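You operate a simulated robot arm through the tools that you are given. There is no shell and no other tool.

You run a simulated robot arm. Do the job below in one go: nothing can be reset, and whatever is moved stays where it is left.

## Task
Tighten both hinge screws of the white case, then stand its lid half open.
Fine: white driver, till it clicks; driver back in its cup.

Only the result counts: the job must be done as asked and must still hold three seconds after the hand-in. Knocking over, shifting, dropping, spilling or breaking anything else fails it. Lids that push on must go on centred and level and be pressed home; caps that screw on are set level and turned clockwise until they are tight.

## Robot
A 7-joint arm with a two-finger gripper, fixed in place. Base frame: the origin is on the floor under the middle of its stand, x ahead of it, y to its left, z up; the work surface is at about z = 903. Readings come in mm, degrees, newtons and seconds.
With the tool pointing down near the work surface it reaches from about 300 to 740 mm from the base axis. Its first joint turns from -166.0 to 166.0 degrees. Payload 2.94 kg.
Tool frame: the origin (TCP) lies between the finger pads and is the grasp point; the fingertips stand 30 mm ahead of it; z points along the fingers, y is the line along which they close. The gripper opens to 138 mm; its body begins 109 mm behind the TCP.
Orientation is that of the tool frame in the base frame, as a unit quaternion [w, x, y, z]. With the fingers straight down and closing along the base's y, the tool's x points along the base's -x, its y along +y and its z along -z.

## Interface
- The arm moves only by the tool arm_command. Its argument "commands" is a list of rows, each a list of 3 entries, a list of its own where there are three numbers: the shift along the tool's x, y, z in mm, then the turn, a rotation vector about the tool's x, y, z in degrees, then the gripper command, from -1 (fully open) to 1 (shut), values between in proportion. In form: [[[dx, dy, dz], [wx, wy, wz], gripper], ...]. A call has 1 to 20 rows; each row shifts and turns the commanded pose from where the row before left it, along the tool's axes as they then stand. A row lasts 0.2 s, in which the tool goes at most 50 mm and 8.6 degrees; a call with a longer step from one row to the next is refused whole, and so is a gripper value outside its range. Where a pose cannot be reached the arm comes as near as it can. A force on the tool above 40 N (or 10 N above the force at the start of the call, whichever is more), or a blocked arm, ends the call early, and 0.2 s more pass. Each finger travels about 72 mm/s and halts on what it meets, pressing with about 24 N; the grip force reading is that of the motor and also rises with nothing between the fingers. The clock runs only during rows and for 0.2 s after the last one: add rows that do not move to give the fingers time. It gives the time, the measured TCP pose, the force on the tool (base axes), the opening and the grip force at its end, in the units of the frame above (readings bear some noise), with the torque about the TCP (base axes, N m) and any sound that the robot's microphone picked up, and new pictures: "show" is both (left out), scene, wrist or none.
- Cameras (640 x 400 px; columns grow to the right, rows downward): "scene" is fixed at [220.5, 647.5, 1535.2]; the picture's right is [-0.89, -0.45, 0.00], its down [-0.22, 0.44, -0.87] and it looks along [0.39, -0.78, -0.49] (base axes); focal length 319 px, centre (320, 200). "wrist" rides on the gripper at [71, 19, -146] in the tool frame; the picture's right is [-0.26, 0.96, 0.00], its down [-0.85, -0.23, -0.48] and it looks along [-0.46, -0.13, 0.88] (tool axes); focal length 280 px, centre (320, 200). There is no depth. A picture from a camera that has moved, and an enlarged one, comes with that camera's place and axes in the base frame and with its lens.
- move_column(by): slides the trunk up (or, below 0, down) by that many mm; the arm rides with it, the base frame stays. It gives what a move gives, with no picture.
- inspect(camera, box): a new picture of the part [left, top, right, bottom] of that camera's present view, enlarged. The clock stands still meanwhile.
- job_done(): hands the job in; it is judged then, once.

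Nothing tells you positions but the pictures and the camera data. Unless the task says otherwise, let go and move clear before handing in.

The tools are called after "Request:" as a command line: name --argument value ..., lists and objects as JSON in quotes. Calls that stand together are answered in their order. arm_command: Moves the arm, as the interface text tells. Its arguments: {"type":"object","properties":{"commands":{"type":"array","items":{"type":"array"}},"show":{"type":"string","enum":["both","scene","wrist","none"]}},"required":["commands"]} The other tools are called the same way: move_column (by) moves the trunk up or down; inspect (camera, box) takes an enlarged picture of a part of a camera's view; job_done () hands the job in.

At the start:

```text
time_s: 0.0
tool_pos: [456.6, 51.8, 1319.2]
orientation: [0.001, -0.001, 1.0, -0.001]
ft_force: [0.4, -0.7, 0.3]
wrist_torque: [-0.02, -0.01, 0.01]
gripper_width: 138.0
gripper_force: 0.0
trunk travel left (down, up): [-425.0, 29.0]
```

scene: 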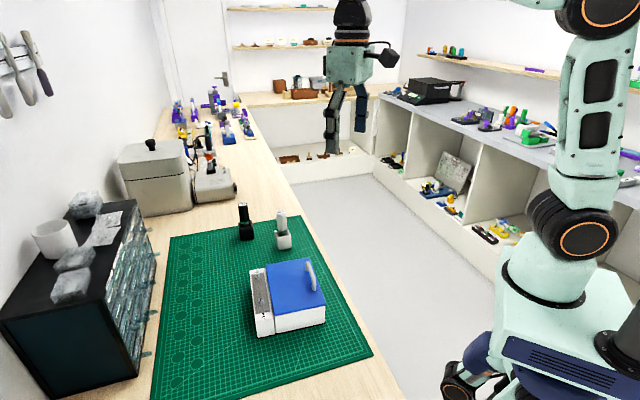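
wrist: 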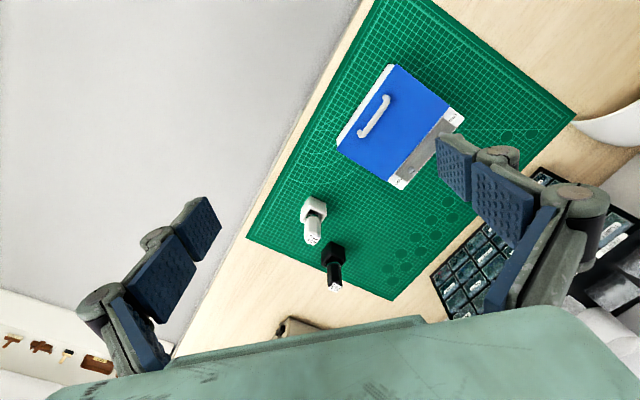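

I see a white case with a blue lid on a green mat, with a white driver in a cup and a black driver in another beside it. First I'll look closer at each.

Request:
inspect --camera "scene" --box '[220, 190, 360, 350]'

Request:
inspect --camera "wrist" --box '[280, 40, 500, 310]'

Request:
inspect --camera "wrist" --box '[370, 80, 490, 200]'

Request:
inspect --camera "scene" --box '[220, 190, 310, 260]'

```text
2.50 times, centred on (290, 270) of scene
camera zoom: at [220.5, 647.5, 1535.2], right [-0.89, -0.45, 0.0], down [-0.22, 0.44, -0.87], along [0.39, -0.78, -0.49], focal length 798 px, centre (395, 25)
```

zoom: 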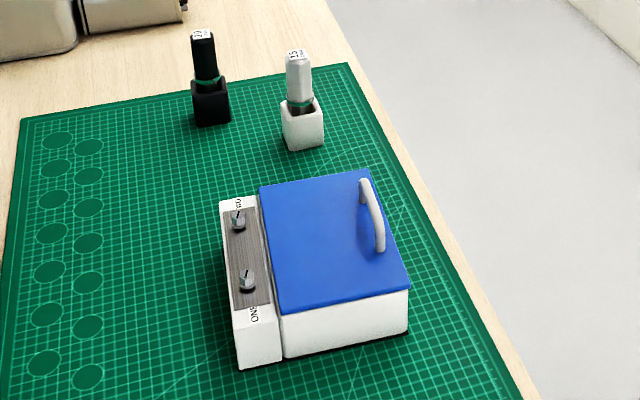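

```text
1.48 times, centred on (390, 175) of wrist
camera zoom: at [386.1, 71.4, 1464.1], right [0.26, 0.97, 0.0], down [0.85, -0.23, 0.48], along [0.46, -0.12, -0.88], focal length 415 px, centre (216, 237)
```

zoom: 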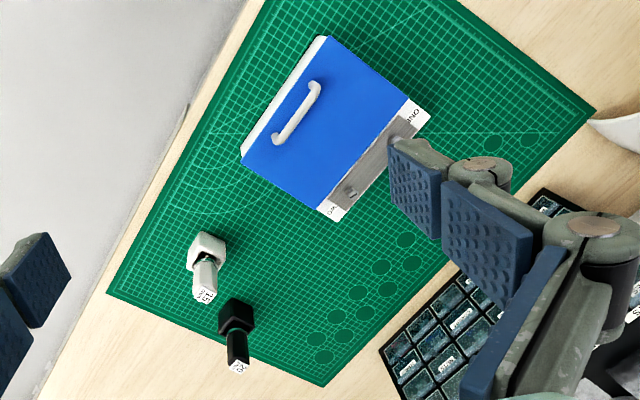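

```text
3.33 times, centred on (430, 140) of wrist
camera zoom: at [386.1, 71.4, 1464.1], right [0.26, 0.97, 0.0], down [0.85, -0.23, 0.48], along [0.46, -0.12, -0.88], focal length 935 px, centre (-47, 400)
```

zoom: 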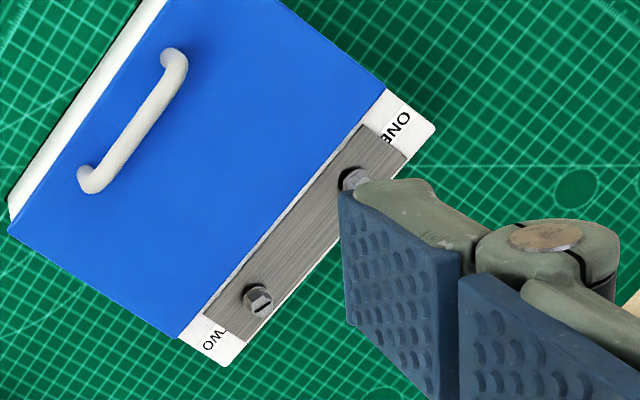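

```text
5.71 times, centred on (265, 225) of scene
camera zoom: at [220.5, 647.5, 1535.2], right [-0.89, -0.45, 0.0], down [-0.22, 0.44, -0.87], along [0.39, -0.78, -0.49], focal length 1825 px, centre (634, 57)
```

zoom: 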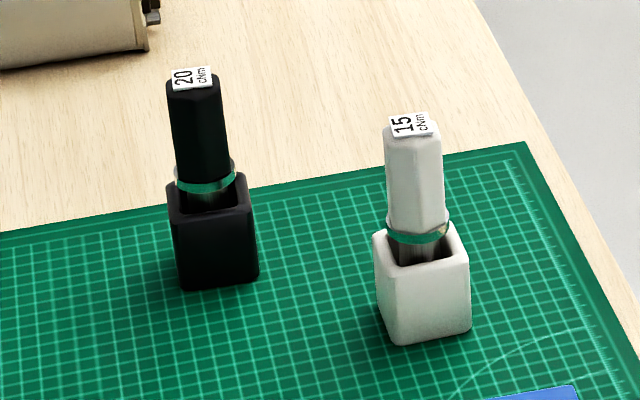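

The white driver (15 cNm) stands in the white cup at about (683, -18), and the hinge screws are on the metal plate at about (621, 186) and (571, 245), z ≈ 983. I'll move above the case for a closer look.

Request:
arm_command --commands '[[[-12.4, 21.8, 27.4], [0, 0, 0], -1], [[-12.4, 21.8, 27.4], [0, 0, 0], -1], [[-12.4, 21.8, 27.4], [0, 0, 0], -1], [[-12.4, 21.8, 27.4], [0, 0, 0], -1], [[-12.4, 21.8, 27.4], [0, 0, 0], -1], [[-12.4, 21.8, 27.4], [0, 0, 0], -1], [[-12.4, 21.8, 27.4], [0, 0, 0], -1], [[0, 0, 0], [0, 0, 0], -1], [[0, 0, 0], [0, 0, 0], -1]]'

```text
time_s: 2.0
tool_pos: [545.8, 202.6, 1128.2]
orientation: [0.0, 0.0, 1.0, 0.0]
ft_force: [0.4, -0.5, 0.3]
wrist_torque: [-0.01, -0.02, -0.03]
gripper_width: 137.9
gripper_force: 0.0
trunk travel left (down, up): [-425.0, 29.0]
camera wrist: at [474.3, 223.7, 1272.0], right [0.26, 0.97, 0.0], down [0.85, -0.23, 0.48], along [0.46, -0.12, -0.88], focal length 280 px, centre (320, 200)
```

scene: 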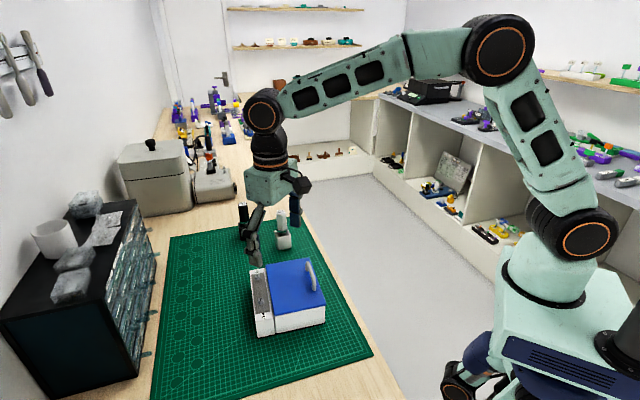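
wrist: 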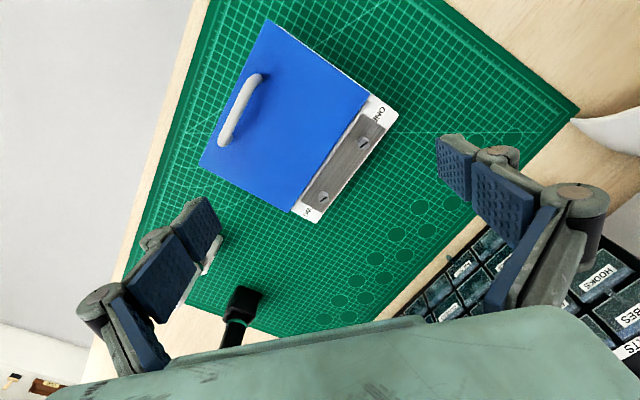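

The view is now clearer; I'll enlarge the hinge plate for detail and position.

Request:
inspect --camera "wrist" --box '[280, 90, 410, 230]'

Request:
inspect --camera "scene" --box '[235, 255, 335, 345]'

Request:
inspect --camera "wrist" --box '[180, 10, 420, 240]'

```text
2.86 times, centred on (345, 160) of wrist
camera zoom: at [474.3, 223.7, 1272.0], right [0.26, 0.97, 0.0], down [0.85, -0.23, 0.48], along [0.46, -0.12, -0.88], focal length 801 px, centre (249, 314)
```

zoom: 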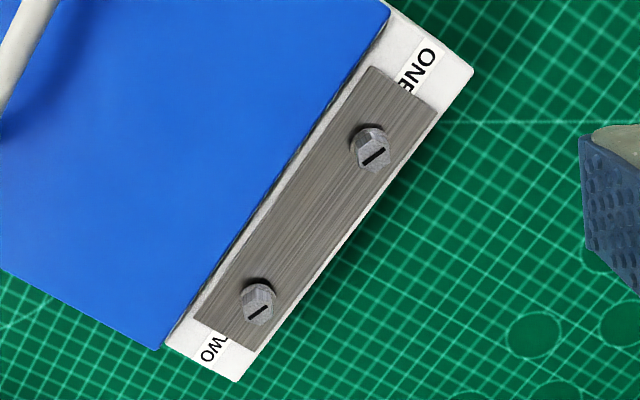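

```text
4.44 times, centred on (285, 300) of scene
camera zoom: at [220.5, 647.5, 1535.2], right [-0.89, -0.45, 0.0], down [-0.22, 0.44, -0.87], along [0.39, -0.78, -0.49], focal length 1419 px, centre (476, -244)
```

zoom: 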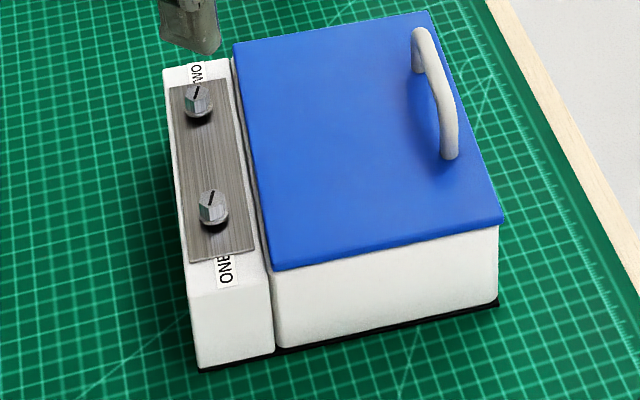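

```text
1.74 times, centred on (300, 125) of wrist
camera zoom: at [474.3, 223.7, 1272.0], right [0.26, 0.97, 0.0], down [0.85, -0.23, 0.48], along [0.46, -0.12, -0.88], focal length 488 px, centre (355, 330)
```

zoom: 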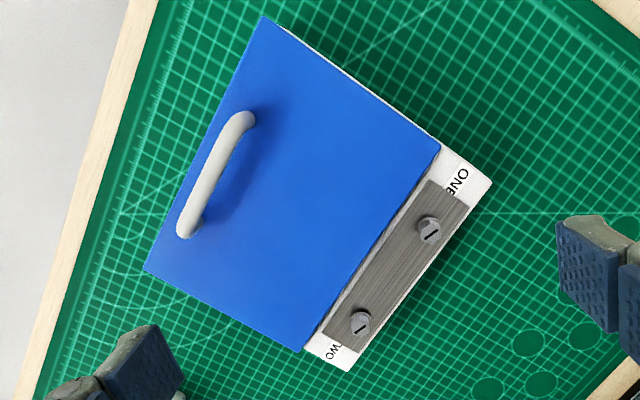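

The screws are slotted, with hexagonal heads, at about (625, 187, 981) for TWO and (573, 245, 981) for ONE. Next I move over to the white driver and look at it closely.

Request:
arm_command --commands '[[[-15.7, -37.1, -3.7], [0, 0, 0], -1], [[-15.7, -37.1, -3.7], [0, 0, 0], -1], [[-15.7, -37.1, -3.7], [0, 0, 0], -1], [[-15.7, -37.1, -3.7], [0, 0, 0], -1], [[-15.7, -37.1, -3.7], [0, 0, 0], -1], [[-15.7, -37.1, -3.7], [0, 0, 0], -1], [[0, 0, 0], [0, 0, 0], -1], [[0, 0, 0], [0, 0, 0], -1]]'

Request:
inspect --camera "wrist" --box '[260, 100, 420, 260]'

Request:
inspect --camera "scene" --box '[220, 190, 310, 260]'

```text
time_s: 3.8
tool_pos: [634.2, -20.9, 1150.4]
orientation: [-0.001, -0.001, 1.0, 0.0]
ft_force: [-0.2, -1.2, 0.6]
wrist_torque: [-0.01, 0.02, 0.04]
gripper_width: 138.0
gripper_force: 0.1
trunk travel left (down, up): [-425.0, 29.0]
camera wrist: at [565.0, -0.7, 1295.1], right [0.26, 0.97, 0.0], down [0.85, -0.23, 0.48], along [0.46, -0.12, -0.88], focal length 280 px, centre (320, 200)
```

scene: 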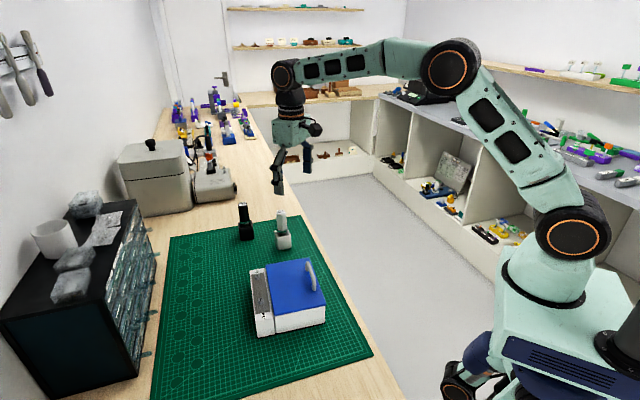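
wrist: 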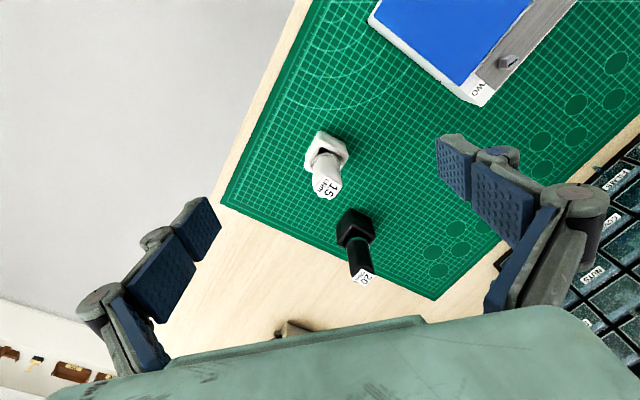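

```text
2.50 times, centred on (340, 180) of wrist
camera zoom: at [565.0, -0.7, 1295.1], right [0.26, 0.97, 0.0], down [0.85, -0.23, 0.48], along [0.46, -0.12, -0.88], focal length 701 px, centre (270, 250)
```

zoom: 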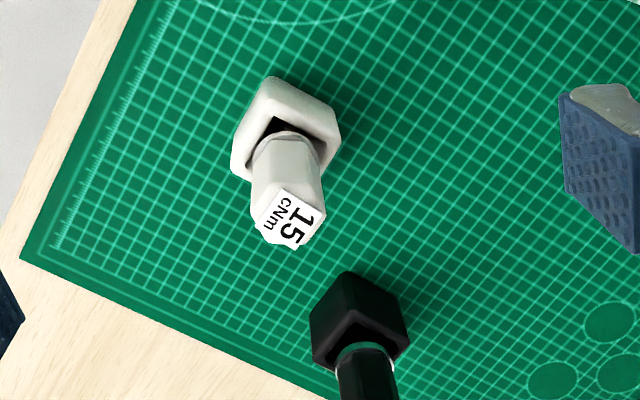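

```text
5.71 times, centred on (265, 225) of scene
camera zoom: at [220.5, 647.5, 1535.2], right [-0.89, -0.45, 0.0], down [-0.22, 0.44, -0.87], along [0.39, -0.78, -0.49], focal length 1825 px, centre (634, 57)
```

zoom: 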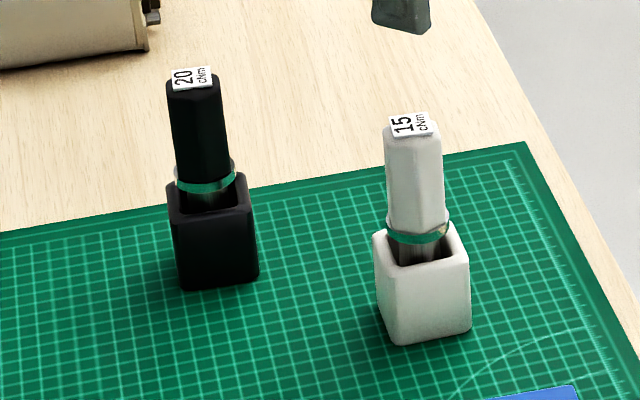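

The white driver stands upright with its top at about (689, -25, 1036), and its handle is faceted. I'll enlarge it to find how the flats lie so I can grip them squarely.

Request:
inspect --camera "wrist" --box '[310, 120, 360, 210]'

Request:
inspect --camera "scene" --box '[268, 205, 300, 255]'

```text
4.44 times, centred on (335, 165) of wrist
camera zoom: at [565.0, -0.7, 1295.1], right [0.26, 0.97, 0.0], down [0.85, -0.23, 0.48], along [0.46, -0.12, -0.88], focal length 1246 px, centre (253, 356)
```

zoom: 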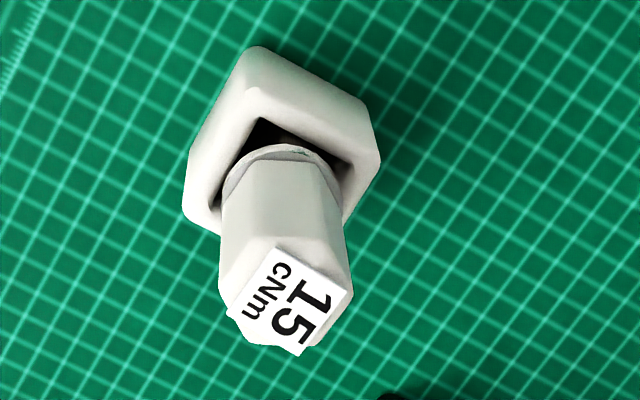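

```text
8.00 times, centred on (284, 230) of scene
camera zoom: at [220.5, 647.5, 1535.2], right [-0.89, -0.45, 0.0], down [-0.22, 0.44, -0.87], along [0.39, -0.78, -0.49], focal length 2554 px, centre (608, -40)
```

zoom: 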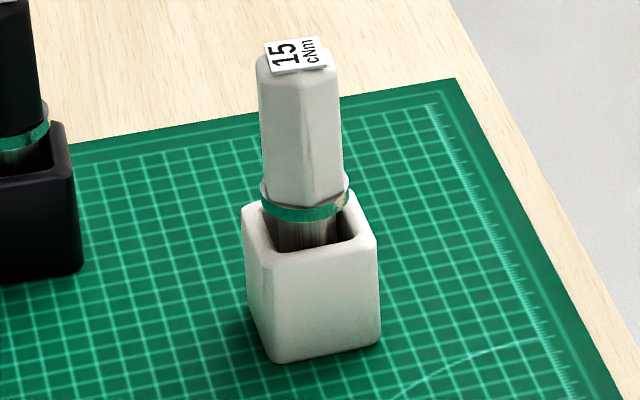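

The handle is hexagonal with one flat facing roughly toward the base, so a grip turned about 20° should sit on two flats. I'll centre over the driver and yaw the gripper, then check before going down.

Request:
arm_command --commands '[[[-27.6, -2.3, 0], [0, 0, 0], -1], [[-27.6, -2.3, 0], [0, 0, 0], -1], [[0, 0, 0], [0, 0, -6.7], -1], [[0, 0, 0], [0, 0, -6.7], -1], [[0, 0, 0], [0, 0, -6.6], -1], [[0, 0, 0], [0, 0, 0], -1], [[0, 0, 0], [0, 0, 0], -1]]'

Request:
inspect --camera "wrist" --box '[260, 70, 380, 190]'

Request:
inspect --camera "scene" --box '[240, 130, 330, 260]'

```text
time_s: 5.4
tool_pos: [692.4, -21.6, 1149.2]
orientation: [0.0, -0.175, 0.985, 0.0]
ft_force: [0.8, -0.6, -0.3]
wrist_torque: [-0.02, 0.03, 0.04]
gripper_width: 138.1
gripper_force: 0.0
trunk travel left (down, up): [-425.0, 29.0]
camera wrist: at [619.7, -28.4, 1294.4], right [-0.09, 1.0, 0.0], down [0.88, 0.08, 0.48], along [0.47, 0.04, -0.88], focal length 280 px, centre (320, 200)
```

scene: 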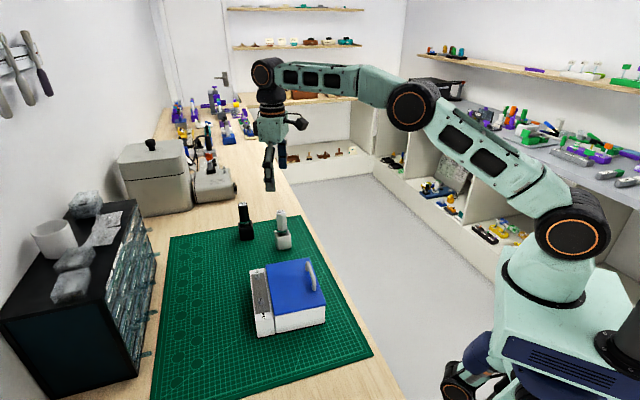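
wrist: 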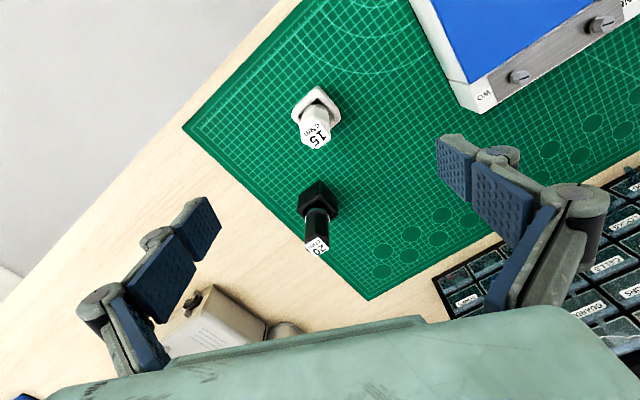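

```text
3.33 times, centred on (320, 130) of wrist
camera zoom: at [619.7, -28.4, 1294.4], right [-0.09, 1.0, 0.0], down [0.88, 0.08, 0.48], along [0.47, 0.04, -0.88], focal length 935 px, centre (320, 433)
```

zoom: 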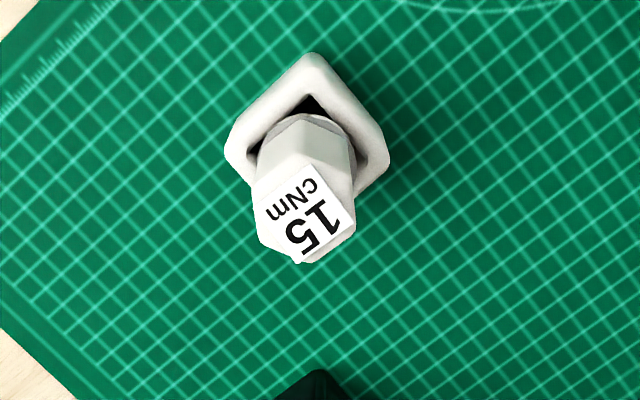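

```text
3.08 times, centred on (285, 195) of scene
camera zoom: at [220.5, 647.5, 1535.2], right [-0.89, -0.45, 0.0], down [-0.22, 0.44, -0.87], along [0.39, -0.78, -0.49], focal length 982 px, centre (428, 215)
```

zoom: 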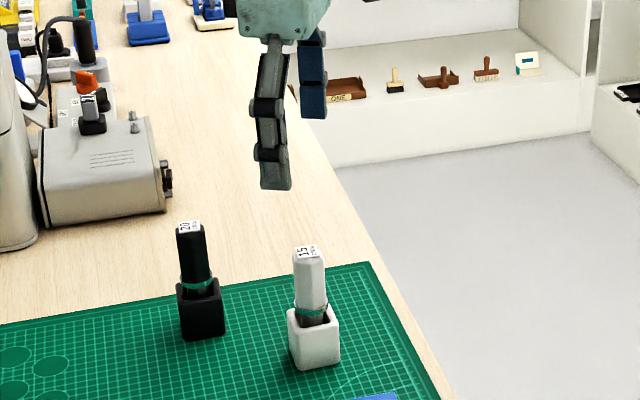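

The driver sits a few mm off the tool axis; I'll take one more enlarged look to fix the flat angle.

Request:
inspect --camera "wrist" --box '[290, 85, 345, 155]'

Request:
inspect --camera "scene" --box '[270, 207, 296, 237]'

```text
5.71 times, centred on (318, 120) of wrist
camera zoom: at [619.7, -28.4, 1294.4], right [-0.09, 1.0, 0.0], down [0.88, 0.08, 0.48], along [0.47, 0.04, -0.88], focal length 1602 px, centre (334, 657)
```

zoom: 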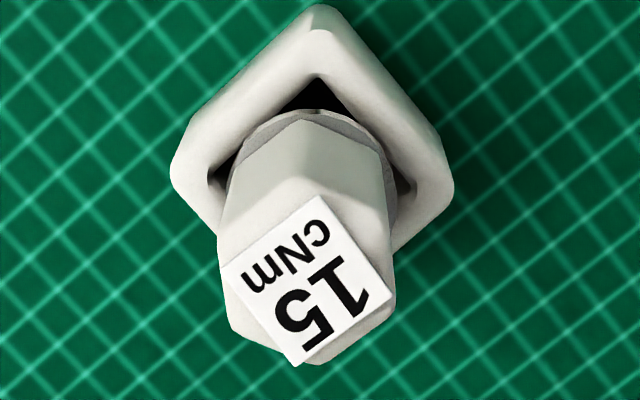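

```text
13.33 times, centred on (283, 222) of scene
camera zoom: at [220.5, 647.5, 1535.2], right [-0.89, -0.45, 0.0], down [-0.22, 0.44, -0.87], along [0.39, -0.78, -0.49], focal length 4257 px, centre (813, -93)
```

zoom: 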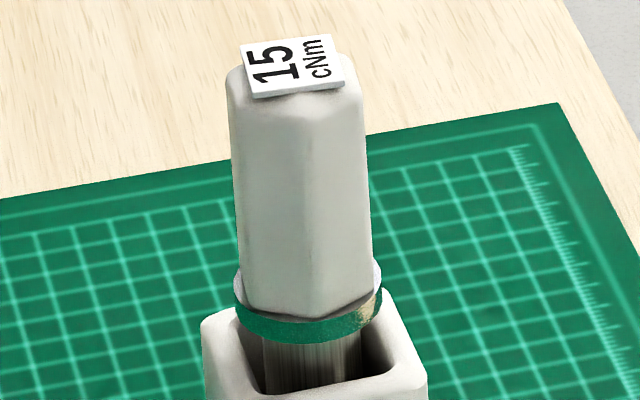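

The flats' normal lies near 102° in the base frame, so I turn back 8°, centre on the handle and descend to grip height.

Request:
arm_command --commands '[[[0, 0, 0], [0, 0, 8], -1], [[1.7, -3.6, 0], [0, 0, 0], -1], [[0, 0, 30], [0, 0, 0], -1], [[0, 0, 30], [0, 0, 0], -1], [[0, 0, 30], [0, 0, 0], -1], [[0, 0, 20], [0, 0, 0], -1], [[0, 0, 10], [0, 0, 0], -1], [[0, 0, 0], [0, 0, 0], -1], [[0, 0, 0], [0, 0, 0], -1]]'

Request:
inspect --camera "scene" --box '[240, 150, 330, 260]'

Request:
inspect --camera "wrist" --box '[240, 60, 400, 260]'

```text
time_s: 7.4
tool_pos: [691.6, -24.3, 1030.9]
orientation: [-0.001, -0.106, 0.994, 0.0]
ft_force: [-0.4, 1.2, 0.7]
wrist_torque: [-0.02, 0.02, 0.02]
gripper_width: 138.2
gripper_force: 0.1
trunk travel left (down, up): [-425.0, 29.0]
camera wrist: at [618.9, -21.5, 1174.8], right [0.05, 1.0, 0.0], down [0.88, -0.05, 0.48], along [0.48, -0.03, -0.88], focal length 280 px, centre (320, 200)
```

scene: 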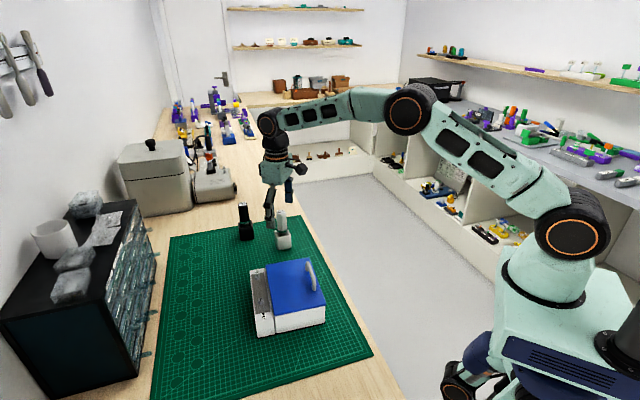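
wrist: 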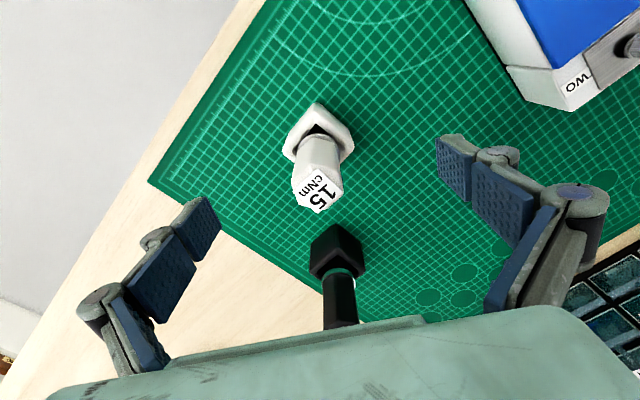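

```text
3.64 times, centred on (285, 205) of scene
camera zoom: at [220.5, 647.5, 1535.2], right [-0.89, -0.45, 0.0], down [-0.22, 0.44, -0.87], along [0.39, -0.78, -0.49], focal length 1161 px, centre (447, 182)
```

zoom: 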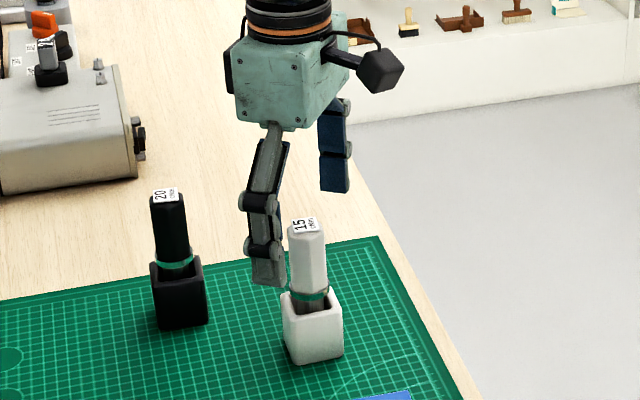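

```text
2.00 times, centred on (320, 160) of wrist
camera zoom: at [618.9, -21.5, 1174.8], right [0.05, 1.0, 0.0], down [0.88, -0.05, 0.48], along [0.48, -0.03, -0.88], focal length 561 px, centre (320, 280)
```

zoom: 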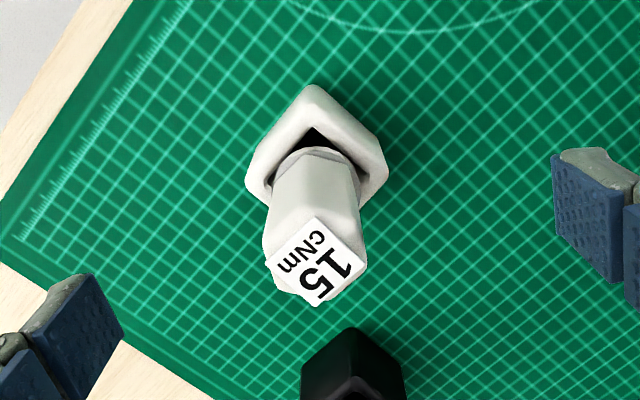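

Gripper and handle line up well, only about 3 mm off along the pads. I go down to the grip height and close.

Request:
arm_command --commands '[[[3, -0.3, 10], [0, 0, 0], -1], [[0, 0, 9], [0, 0, 0], -1], [[0, 0, 0], [0, 0, 0], -1], [[0, 0, 0], [0, 0, 0], 0.0], [[0, 0, 0], [0, 0, 0], 0.3], [[0, 0, 0], [0, 0, 0], 0.45], [[0, 0, 0], [0, 0, 0], 0.55]]'

Request:
inspect --camera "wrist" --box '[220, 100, 420, 300]'

Request:
inspect --camera "scene" --box '[250, 170, 320, 260]'

```text
time_s: 9.0
tool_pos: [687.9, -28.5, 1011.5]
orientation: [0.0, -0.104, 0.995, 0.0]
ft_force: [0.5, -1.7, -0.4]
wrist_torque: [-0.02, 0.0, 0.0]
gripper_width: 30.9
gripper_force: 0.0
trunk travel left (down, up): [-425.0, 29.0]
camera wrist: at [615.8, -23.7, 1156.1], right [0.05, 1.0, 0.0], down [0.88, -0.05, 0.48], along [0.48, -0.03, -0.88], focal length 280 px, centre (320, 200)
```

scene: 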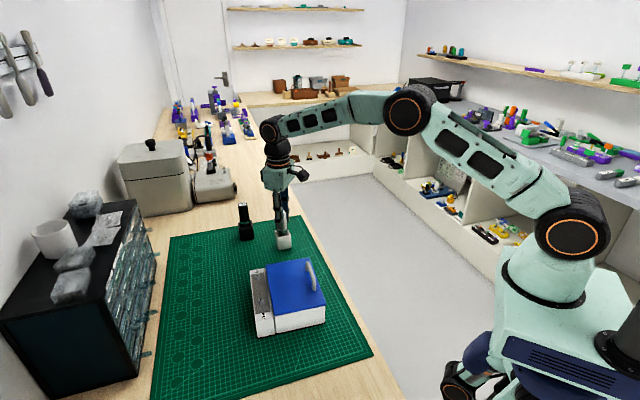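
wrist: 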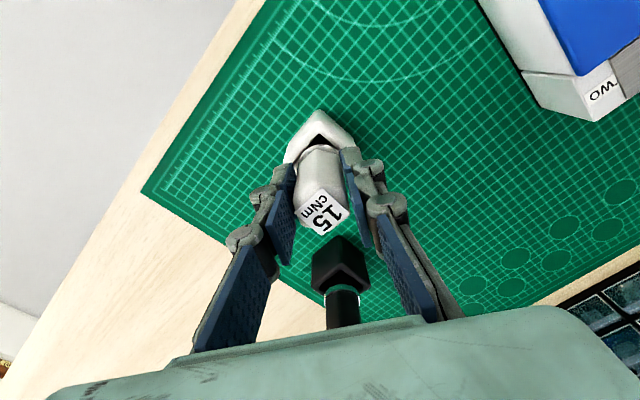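

```text
2.00 times, centred on (320, 200) of wrist
camera zoom: at [615.8, -23.7, 1156.1], right [0.05, 1.0, 0.0], down [0.88, -0.05, 0.48], along [0.48, -0.03, -0.88], focal length 561 px, centre (320, 200)
```

zoom: 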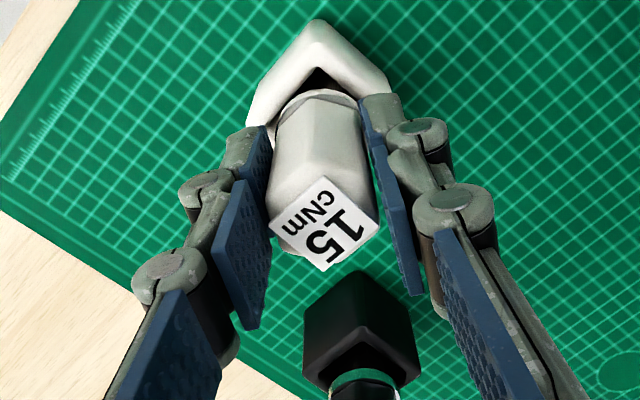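

```text
4.44 times, centred on (285, 215) of scene
camera zoom: at [220.5, 647.5, 1535.2], right [-0.89, -0.45, 0.0], down [-0.22, 0.44, -0.87], along [0.39, -0.78, -0.49], focal length 1419 px, centre (476, 133)
```

zoom: 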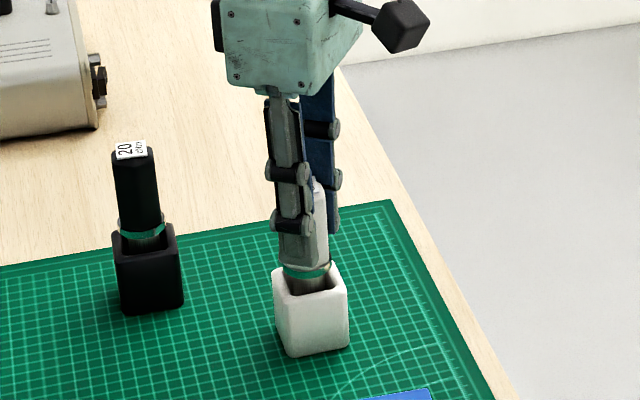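

The pads are around the handle with about 1 mm to spare on each side and well aligned to the flats. Now I close the grip.

Request:
arm_command --commands '[[[0, 0, 0], [0, 0, 0], 0.7], [[0, 0, 0], [0, 0, 0], 0.8], [[0, 0, 0], [0, 0, 0], 1], [[0, 0, 0], [0, 0, 0], 1], [[0, 0, 0], [0, 0, 0], 1]]'

Request:
inspect --camera "wrist" --box '[220, 100, 420, 300]'

Request:
inspect --camera "scene" --box '[250, 170, 320, 260]'

```text
time_s: 10.2
tool_pos: [688.4, -27.3, 1012.1]
orientation: [0.0, -0.105, 0.994, 0.001]
ft_force: [-0.5, 0.1, -0.6]
wrist_torque: [0.01, -0.01, 0.0]
gripper_width: 28.9
gripper_force: 24.2
trunk travel left (down, up): [-425.0, 29.0]
camera wrist: at [615.8, -23.7, 1156.1], right [0.05, 1.0, 0.0], down [0.88, -0.05, 0.48], along [0.48, -0.03, -0.88], focal length 280 px, centre (320, 200)
```

scene: 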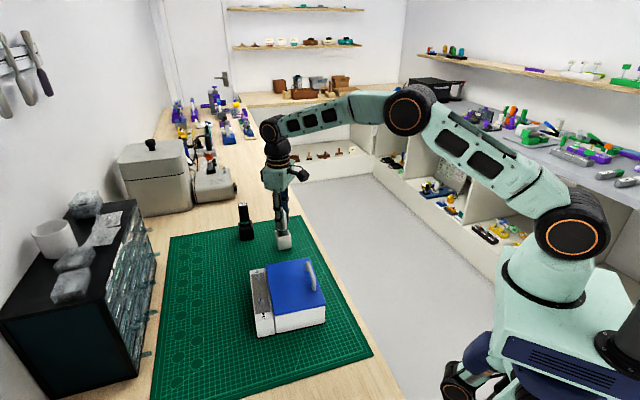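
wrist: 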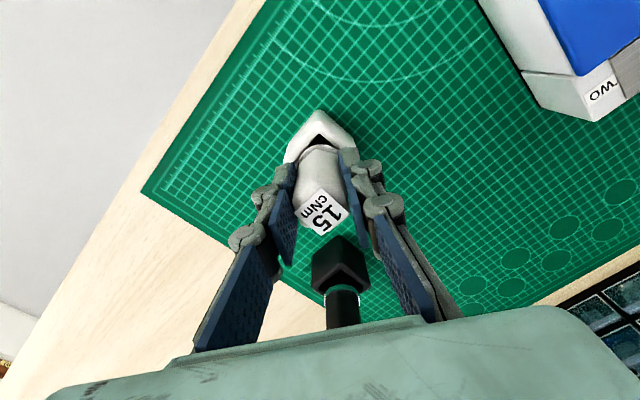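

```text
2.00 times, centred on (320, 200) of wrist
camera zoom: at [615.8, -23.7, 1156.1], right [0.05, 1.0, 0.0], down [0.88, -0.05, 0.48], along [0.48, -0.03, -0.88], focal length 561 px, centre (320, 200)
```

zoom: 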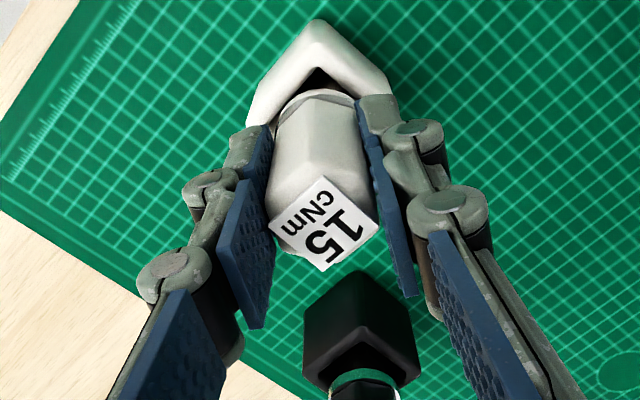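

```text
4.44 times, centred on (285, 215) of scene
camera zoom: at [220.5, 647.5, 1535.2], right [-0.89, -0.45, 0.0], down [-0.22, 0.44, -0.87], along [0.39, -0.78, -0.49], focal length 1419 px, centre (476, 133)
```

zoom: 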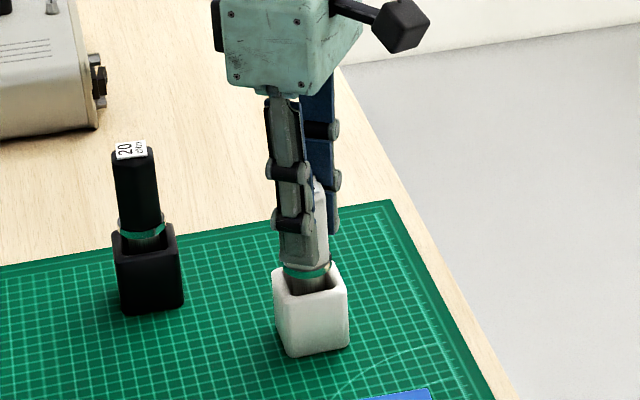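

The grip is firm (28.9 mm, 24 N) at TCP about (689, -27.6, 1011). I lift the driver straight up out of the cup and look at its tip.

Request:
arm_command --commands '[[[0, 0, -5], [0, 0, 0], 1], [[0, 0, -15], [0, 0, 0], 1], [[0, 0, -25], [0, 0, 0], 1], [[0, 0, -25], [0, 0, 0], 1], [[0, 0, -25], [0, 0, 0], 1], [[0, 0, -25], [0, 0, 0], 1], [[0, 0, -20], [0, 0, 0], 1], [[0, 0, 0], [0, 0, 0], 1], [[0, 0, 0], [0, 0, 0], 1]]'

Request:
inspect --camera "scene" --box '[240, 130, 320, 260]'

Request:
inspect --camera "scene" --box '[265, 170, 301, 220]'

Request:
inspect --camera "wrist" --box '[240, 60, 400, 260]'

```text
time_s: 12.2
tool_pos: [688.2, -27.9, 1150.2]
orientation: [0.001, -0.105, 0.994, -0.001]
ft_force: [-0.1, 0.0, -1.2]
wrist_torque: [-0.01, -0.01, 0.02]
gripper_width: 28.8
gripper_force: 23.9
trunk travel left (down, up): [-425.0, 29.0]
camera wrist: at [615.1, -23.2, 1295.0], right [0.05, 1.0, 0.0], down [0.88, -0.05, 0.48], along [0.48, -0.03, -0.88], focal length 280 px, centre (320, 200)
```

scene: 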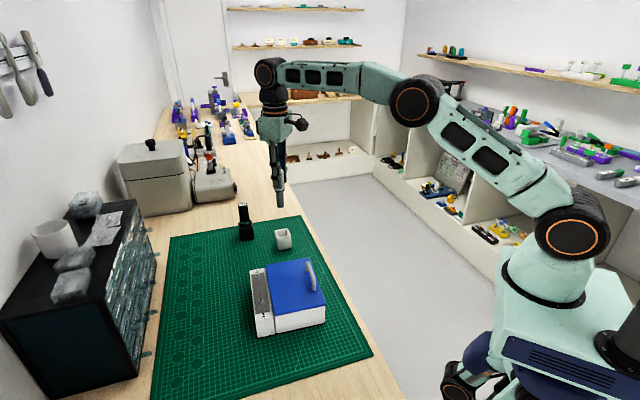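
wrist: 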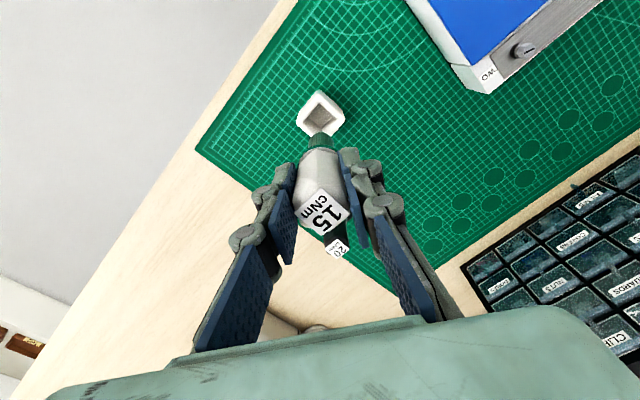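

```text
3.08 times, centred on (280, 195) of scene
camera zoom: at [220.5, 647.5, 1535.2], right [-0.89, -0.45, 0.0], down [-0.22, 0.44, -0.87], along [0.39, -0.78, -0.49], focal length 982 px, centre (443, 215)
```

zoom: 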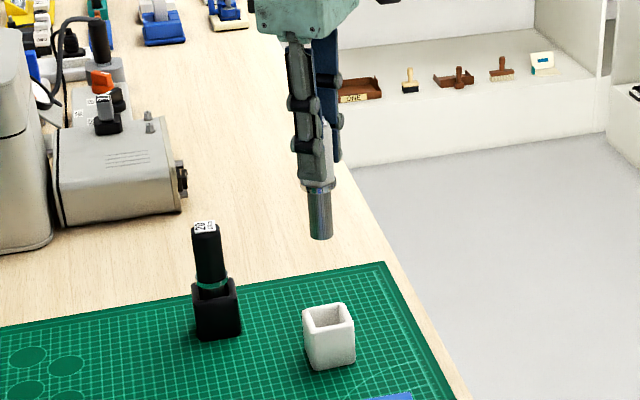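

```text
8.00 times, centred on (283, 195) of scene
camera zoom: at [220.5, 647.5, 1535.2], right [-0.89, -0.45, 0.0], down [-0.22, 0.44, -0.87], along [0.39, -0.78, -0.49], focal length 2554 px, centre (616, 240)
```

zoom: 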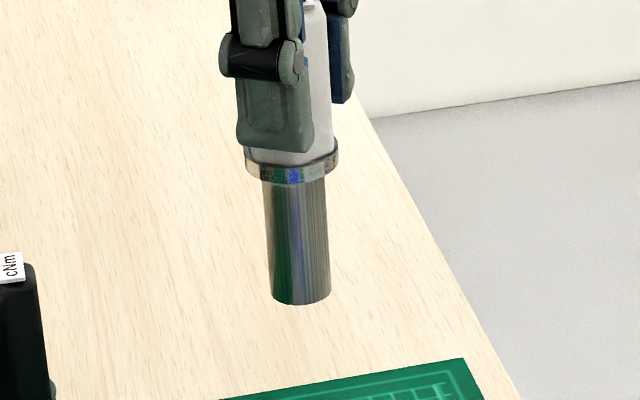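

```text
2.00 times, centred on (320, 160) of wrist
camera zoom: at [615.1, -23.2, 1295.0], right [0.05, 1.0, 0.0], down [0.88, -0.05, 0.48], along [0.48, -0.03, -0.88], focal length 561 px, centre (320, 280)
```

zoom: 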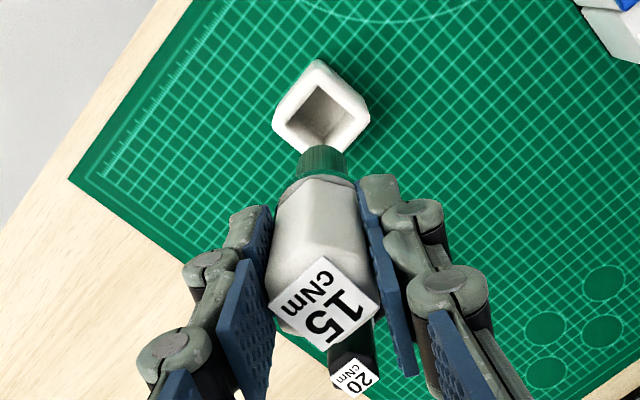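

The driver is a hex socket type, hanging vertically with its tip about 95 mm below the TCP (tip z ≈ 1055 now). Next I carry it over screw TWO, well above it, and look.

Request:
arm_command --commands '[[[1.5, 18.6, 0], [0, 0, 0], 1], [[3, 37.2, 0], [0, 0, 0], 1], [[3, 37.2, 0], [0, 0, 0], 1], [[3, 37.2, 0], [0, 0, 0], 1], [[3, 37.2, 0], [0, 0, 0], 1], [[3, 37.2, 0], [0, 0, 0], 1], [[1.5, 18.6, 0], [0, 0, 0], 1], [[0, 0, 0], [0, 0, 0], 1], [[0, 0, 0], [0, 0, 0], 1]]'

Request:
inspect --camera "wrist" --box '[240, 60, 400, 200]'

Request:
inspect --camera "scene" --box '[230, 200, 310, 330]'

```text
time_s: 14.2
tool_pos: [625.2, 186.3, 1151.6]
orientation: [0.0, -0.105, 0.994, 0.0]
ft_force: [-0.4, 0.4, 0.0]
wrist_torque: [-0.02, -0.04, 0.01]
gripper_width: 28.7
gripper_force: 24.1
trunk travel left (down, up): [-425.0, 29.0]
camera wrist: at [552.1, 190.7, 1296.4], right [0.05, 1.0, 0.0], down [0.88, -0.05, 0.48], along [0.47, -0.03, -0.88], focal length 280 px, centre (320, 200)
```

scene: 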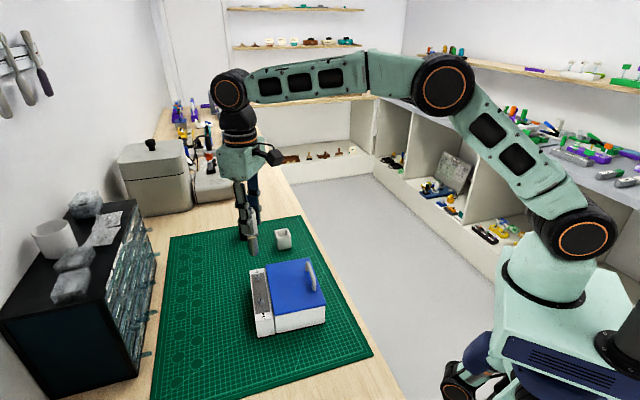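
wrist: 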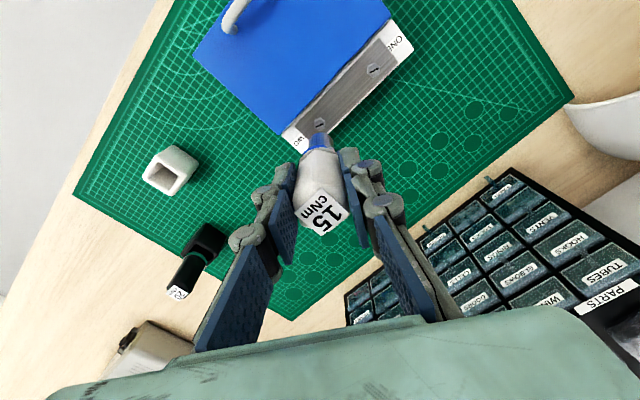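

```text
2.86 times, centred on (320, 130) of wrist
camera zoom: at [552.1, 190.7, 1296.4], right [0.05, 1.0, 0.0], down [0.88, -0.05, 0.48], along [0.47, -0.03, -0.88], focal length 801 px, centre (320, 400)
```

zoom: 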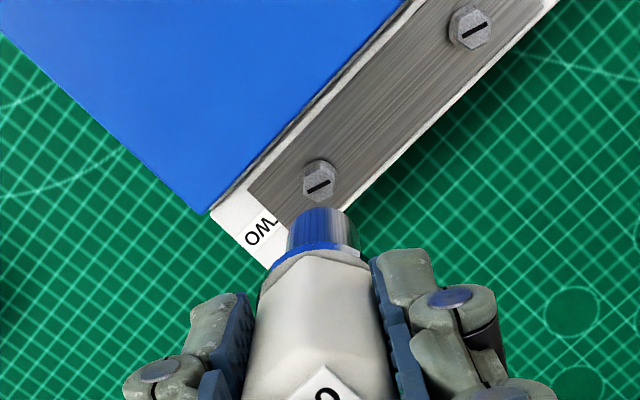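

```text
3.08 times, centred on (270, 265) of scene
camera zoom: at [220.5, 647.5, 1535.2], right [-0.89, -0.45, 0.0], down [-0.22, 0.44, -0.87], along [0.39, -0.78, -0.49], focal length 982 px, centre (474, 0)
```

zoom: 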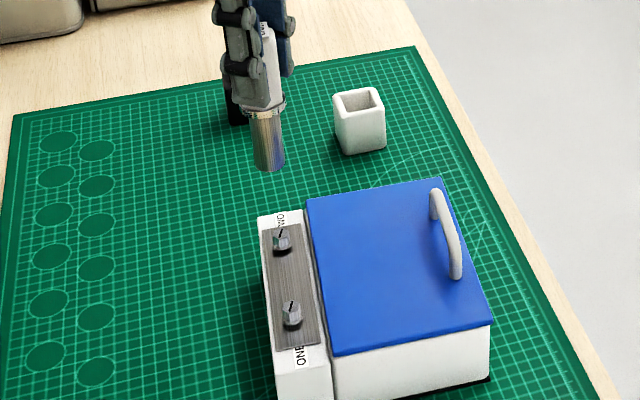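

The driver hangs right above screw TWO. I'll enlarge both screw heads to measure position and hex orientation.

Request:
inspect --camera "wrist" --box '[300, 105, 340, 145]'

Request:
inspect --camera "wrist" --box '[354, 50, 394, 90]'

Request:
inspect --camera "scene" --box '[240, 260, 280, 310]'

```text
10.00 times, centred on (320, 125) of wrist
camera zoom: at [552.1, 190.7, 1296.4], right [0.05, 1.0, 0.0], down [0.88, -0.05, 0.48], along [0.47, -0.03, -0.88], focal length 2804 px, centre (320, 950)
```

zoom: 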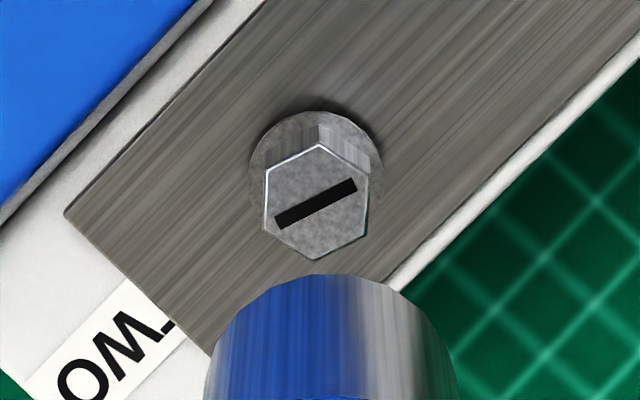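

```text
10.00 times, centred on (374, 70) of wrist
camera zoom: at [552.1, 190.7, 1296.4], right [0.05, 1.0, 0.0], down [0.88, -0.05, 0.48], along [0.47, -0.03, -0.88], focal length 2804 px, centre (-220, 1500)
```

zoom: 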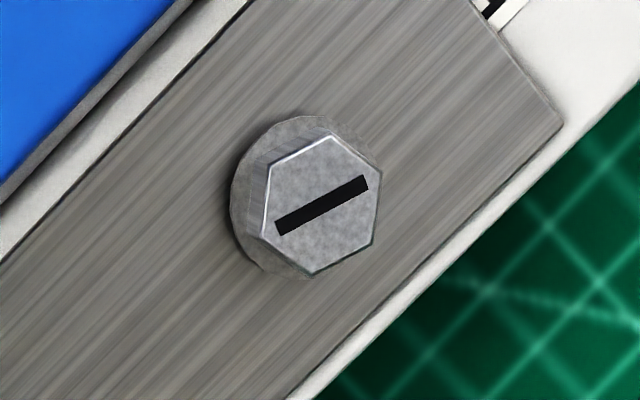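

```text
8.00 times, centred on (260, 285) of scene
camera zoom: at [220.5, 647.5, 1535.2], right [-0.89, -0.45, 0.0], down [-0.22, 0.44, -0.87], along [0.39, -0.78, -0.49], focal length 2554 px, centre (800, -480)
```

zoom: 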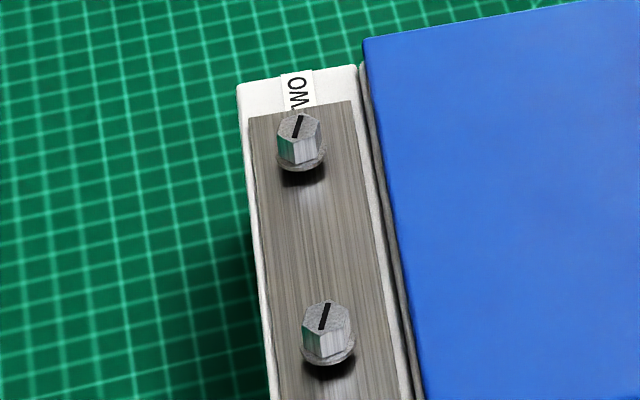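

Screw heads are about 11.4 mm hexes with a slot, with flats' normals near 23° (mod 60) in the base frame. To have a full range of clockwise turn, I first wind the wrist counter-clockwise up here in free air by 101°.

Request:
arm_command --commands '[[[0, 0, 0], [0, 0, -8.4], 1], [[0, 0, 0], [0, 0, -8.4], 1], [[0, 0, 0], [0, 0, -8.4], 1], [[0, 0, 0], [0, 0, -8.4], 1], [[0, 0, 0], [0, 0, -8.4], 1], [[0, 0, 0], [0, 0, -8.4], 1], [[0, 0, 0], [0, 0, -8.4], 1], [[0, 0, 0], [0, 0, -8.4], 1], [[0, 0, 0], [0, 0, -8.4], 1], [[0, 0, 0], [0, 0, -8.4], 1], [[0, 0, 0], [0, 0, -8.4], 1], [[0, 0, 0], [0, 0, -8.4], 1], [[0, 0, 0], [0, 0, 0], 1], [[0, 0, 0], [0, 0, 0], 1]]'

Request:
inspect --camera "wrist" --box '[240, 60, 400, 200]'

```text
time_s: 17.2
tool_pos: [624.9, 187.0, 1151.2]
orientation: [0.0, 0.833, -0.553, 0.0]
ft_force: [0.7, 0.8, -0.7]
wrist_torque: [0.01, -0.01, -0.01]
gripper_width: 28.5
gripper_force: 23.8
trunk travel left (down, up): [-425.0, 29.0]
camera wrist: at [635.1, 115.0, 1295.7], right [-0.99, -0.13, 0.0], down [-0.12, 0.87, 0.48], along [-0.06, 0.47, -0.88], focal length 280 px, centre (320, 200)
```

scene: 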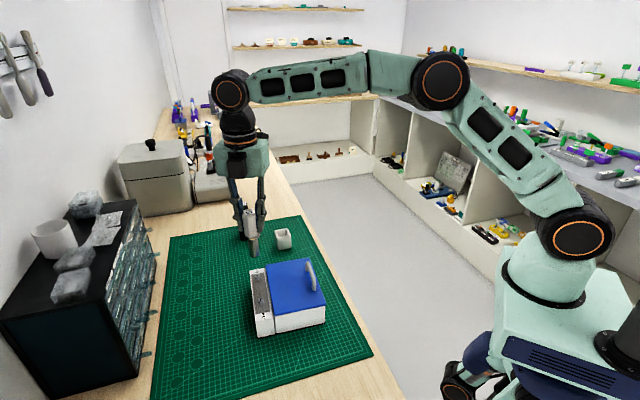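
wrist: 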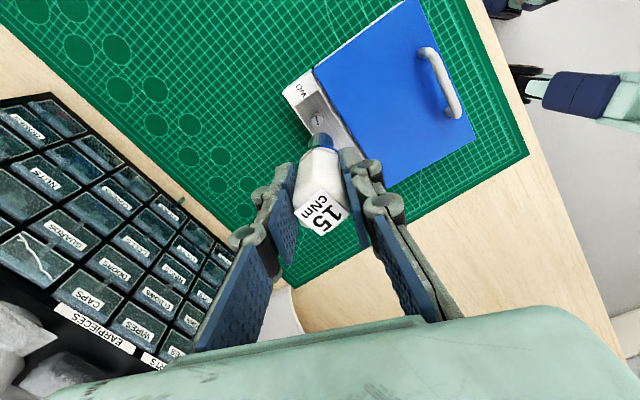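

```text
2.86 times, centred on (320, 130) of wrist
camera zoom: at [635.1, 115.0, 1295.7], right [-0.99, -0.13, 0.0], down [-0.12, 0.87, 0.48], along [-0.06, 0.47, -0.88], focal length 801 px, centre (320, 400)
```

zoom: 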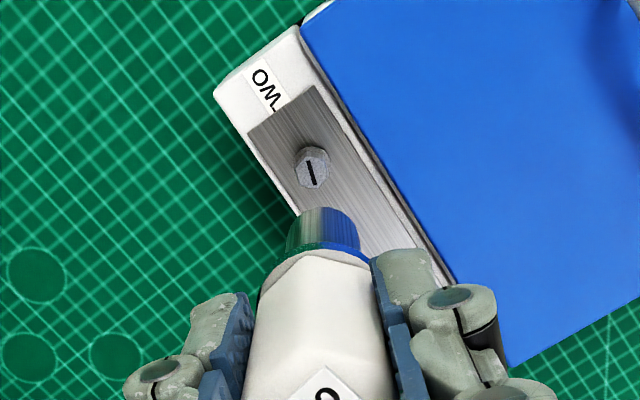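

The 101° wind-up went cleanly. I'll measure the screw again from this side to pin down the axis offset.

Request:
inspect --camera "wrist" --box '[300, 105, 340, 145]'

Request:
inspect --camera "scene" --box '[230, 220, 290, 310]'

```text
10.00 times, centred on (320, 125) of wrist
camera zoom: at [635.1, 115.0, 1295.7], right [-0.99, -0.13, 0.0], down [-0.12, 0.87, 0.48], along [-0.06, 0.47, -0.88], focal length 2804 px, centre (320, 950)
```

zoom: 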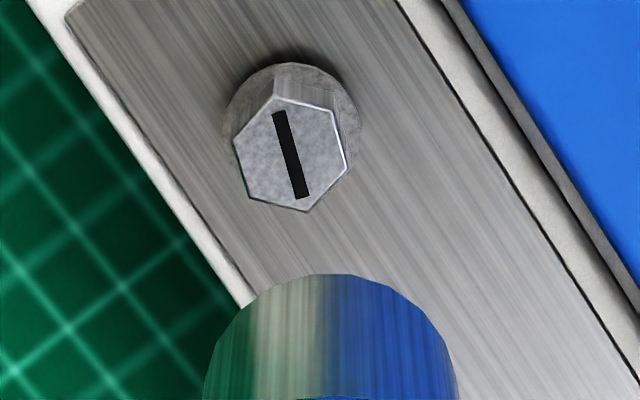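

```text
4.44 times, centred on (260, 265) of scene
camera zoom: at [220.5, 647.5, 1535.2], right [-0.89, -0.45, 0.0], down [-0.22, 0.44, -0.87], along [0.39, -0.78, -0.49], focal length 1419 px, centre (587, -89)
```

zoom: 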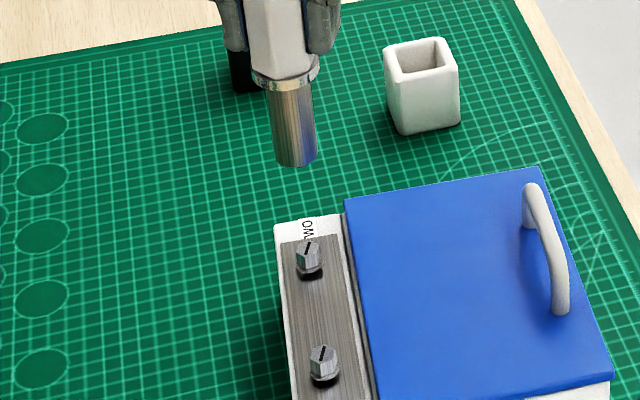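

Both views agree that the screw TWO axis is at about (628.7, 186.1), and the socket tip sits about 3.4 mm off the tool axis. I wind another 60° counter-clockwise, shift to line up the socket, and come down to roughly 18 mm above the head.

Request:
arm_command --commands '[[[0, 0, 0], [0, 0, -8.5], 1], [[0, 0, 0], [0, 0, -8.5], 1], [[0, 0, 0], [0, 0, -8.5], 1], [[0, 0, 0], [0, 0, -8.5], 1], [[0, 0, 0], [0, 0, -8.5], 1], [[0, 0, 0], [0, 0, -8.5], 1], [[0, 0, 0], [0, 0, -8.8], 1], [[0, 0, 0], [0, 0, 0], 1], [[7.1, 0.3, 0], [0, 0, 0], 1], [[0, 0, 15], [0, 0, 0], 1], [[0, 0, 15], [0, 0, 0], 1], [[0, 0, 15], [0, 0, 0], 1], [[0, 0, 10], [0, 0, 0], 1], [[0, 0, 0], [0, 0, 0], 1], [[0, 0, 0], [0, 0, 0], 1]]'

```text
refused: row 7 steps farther than a row can; nothing moved
```

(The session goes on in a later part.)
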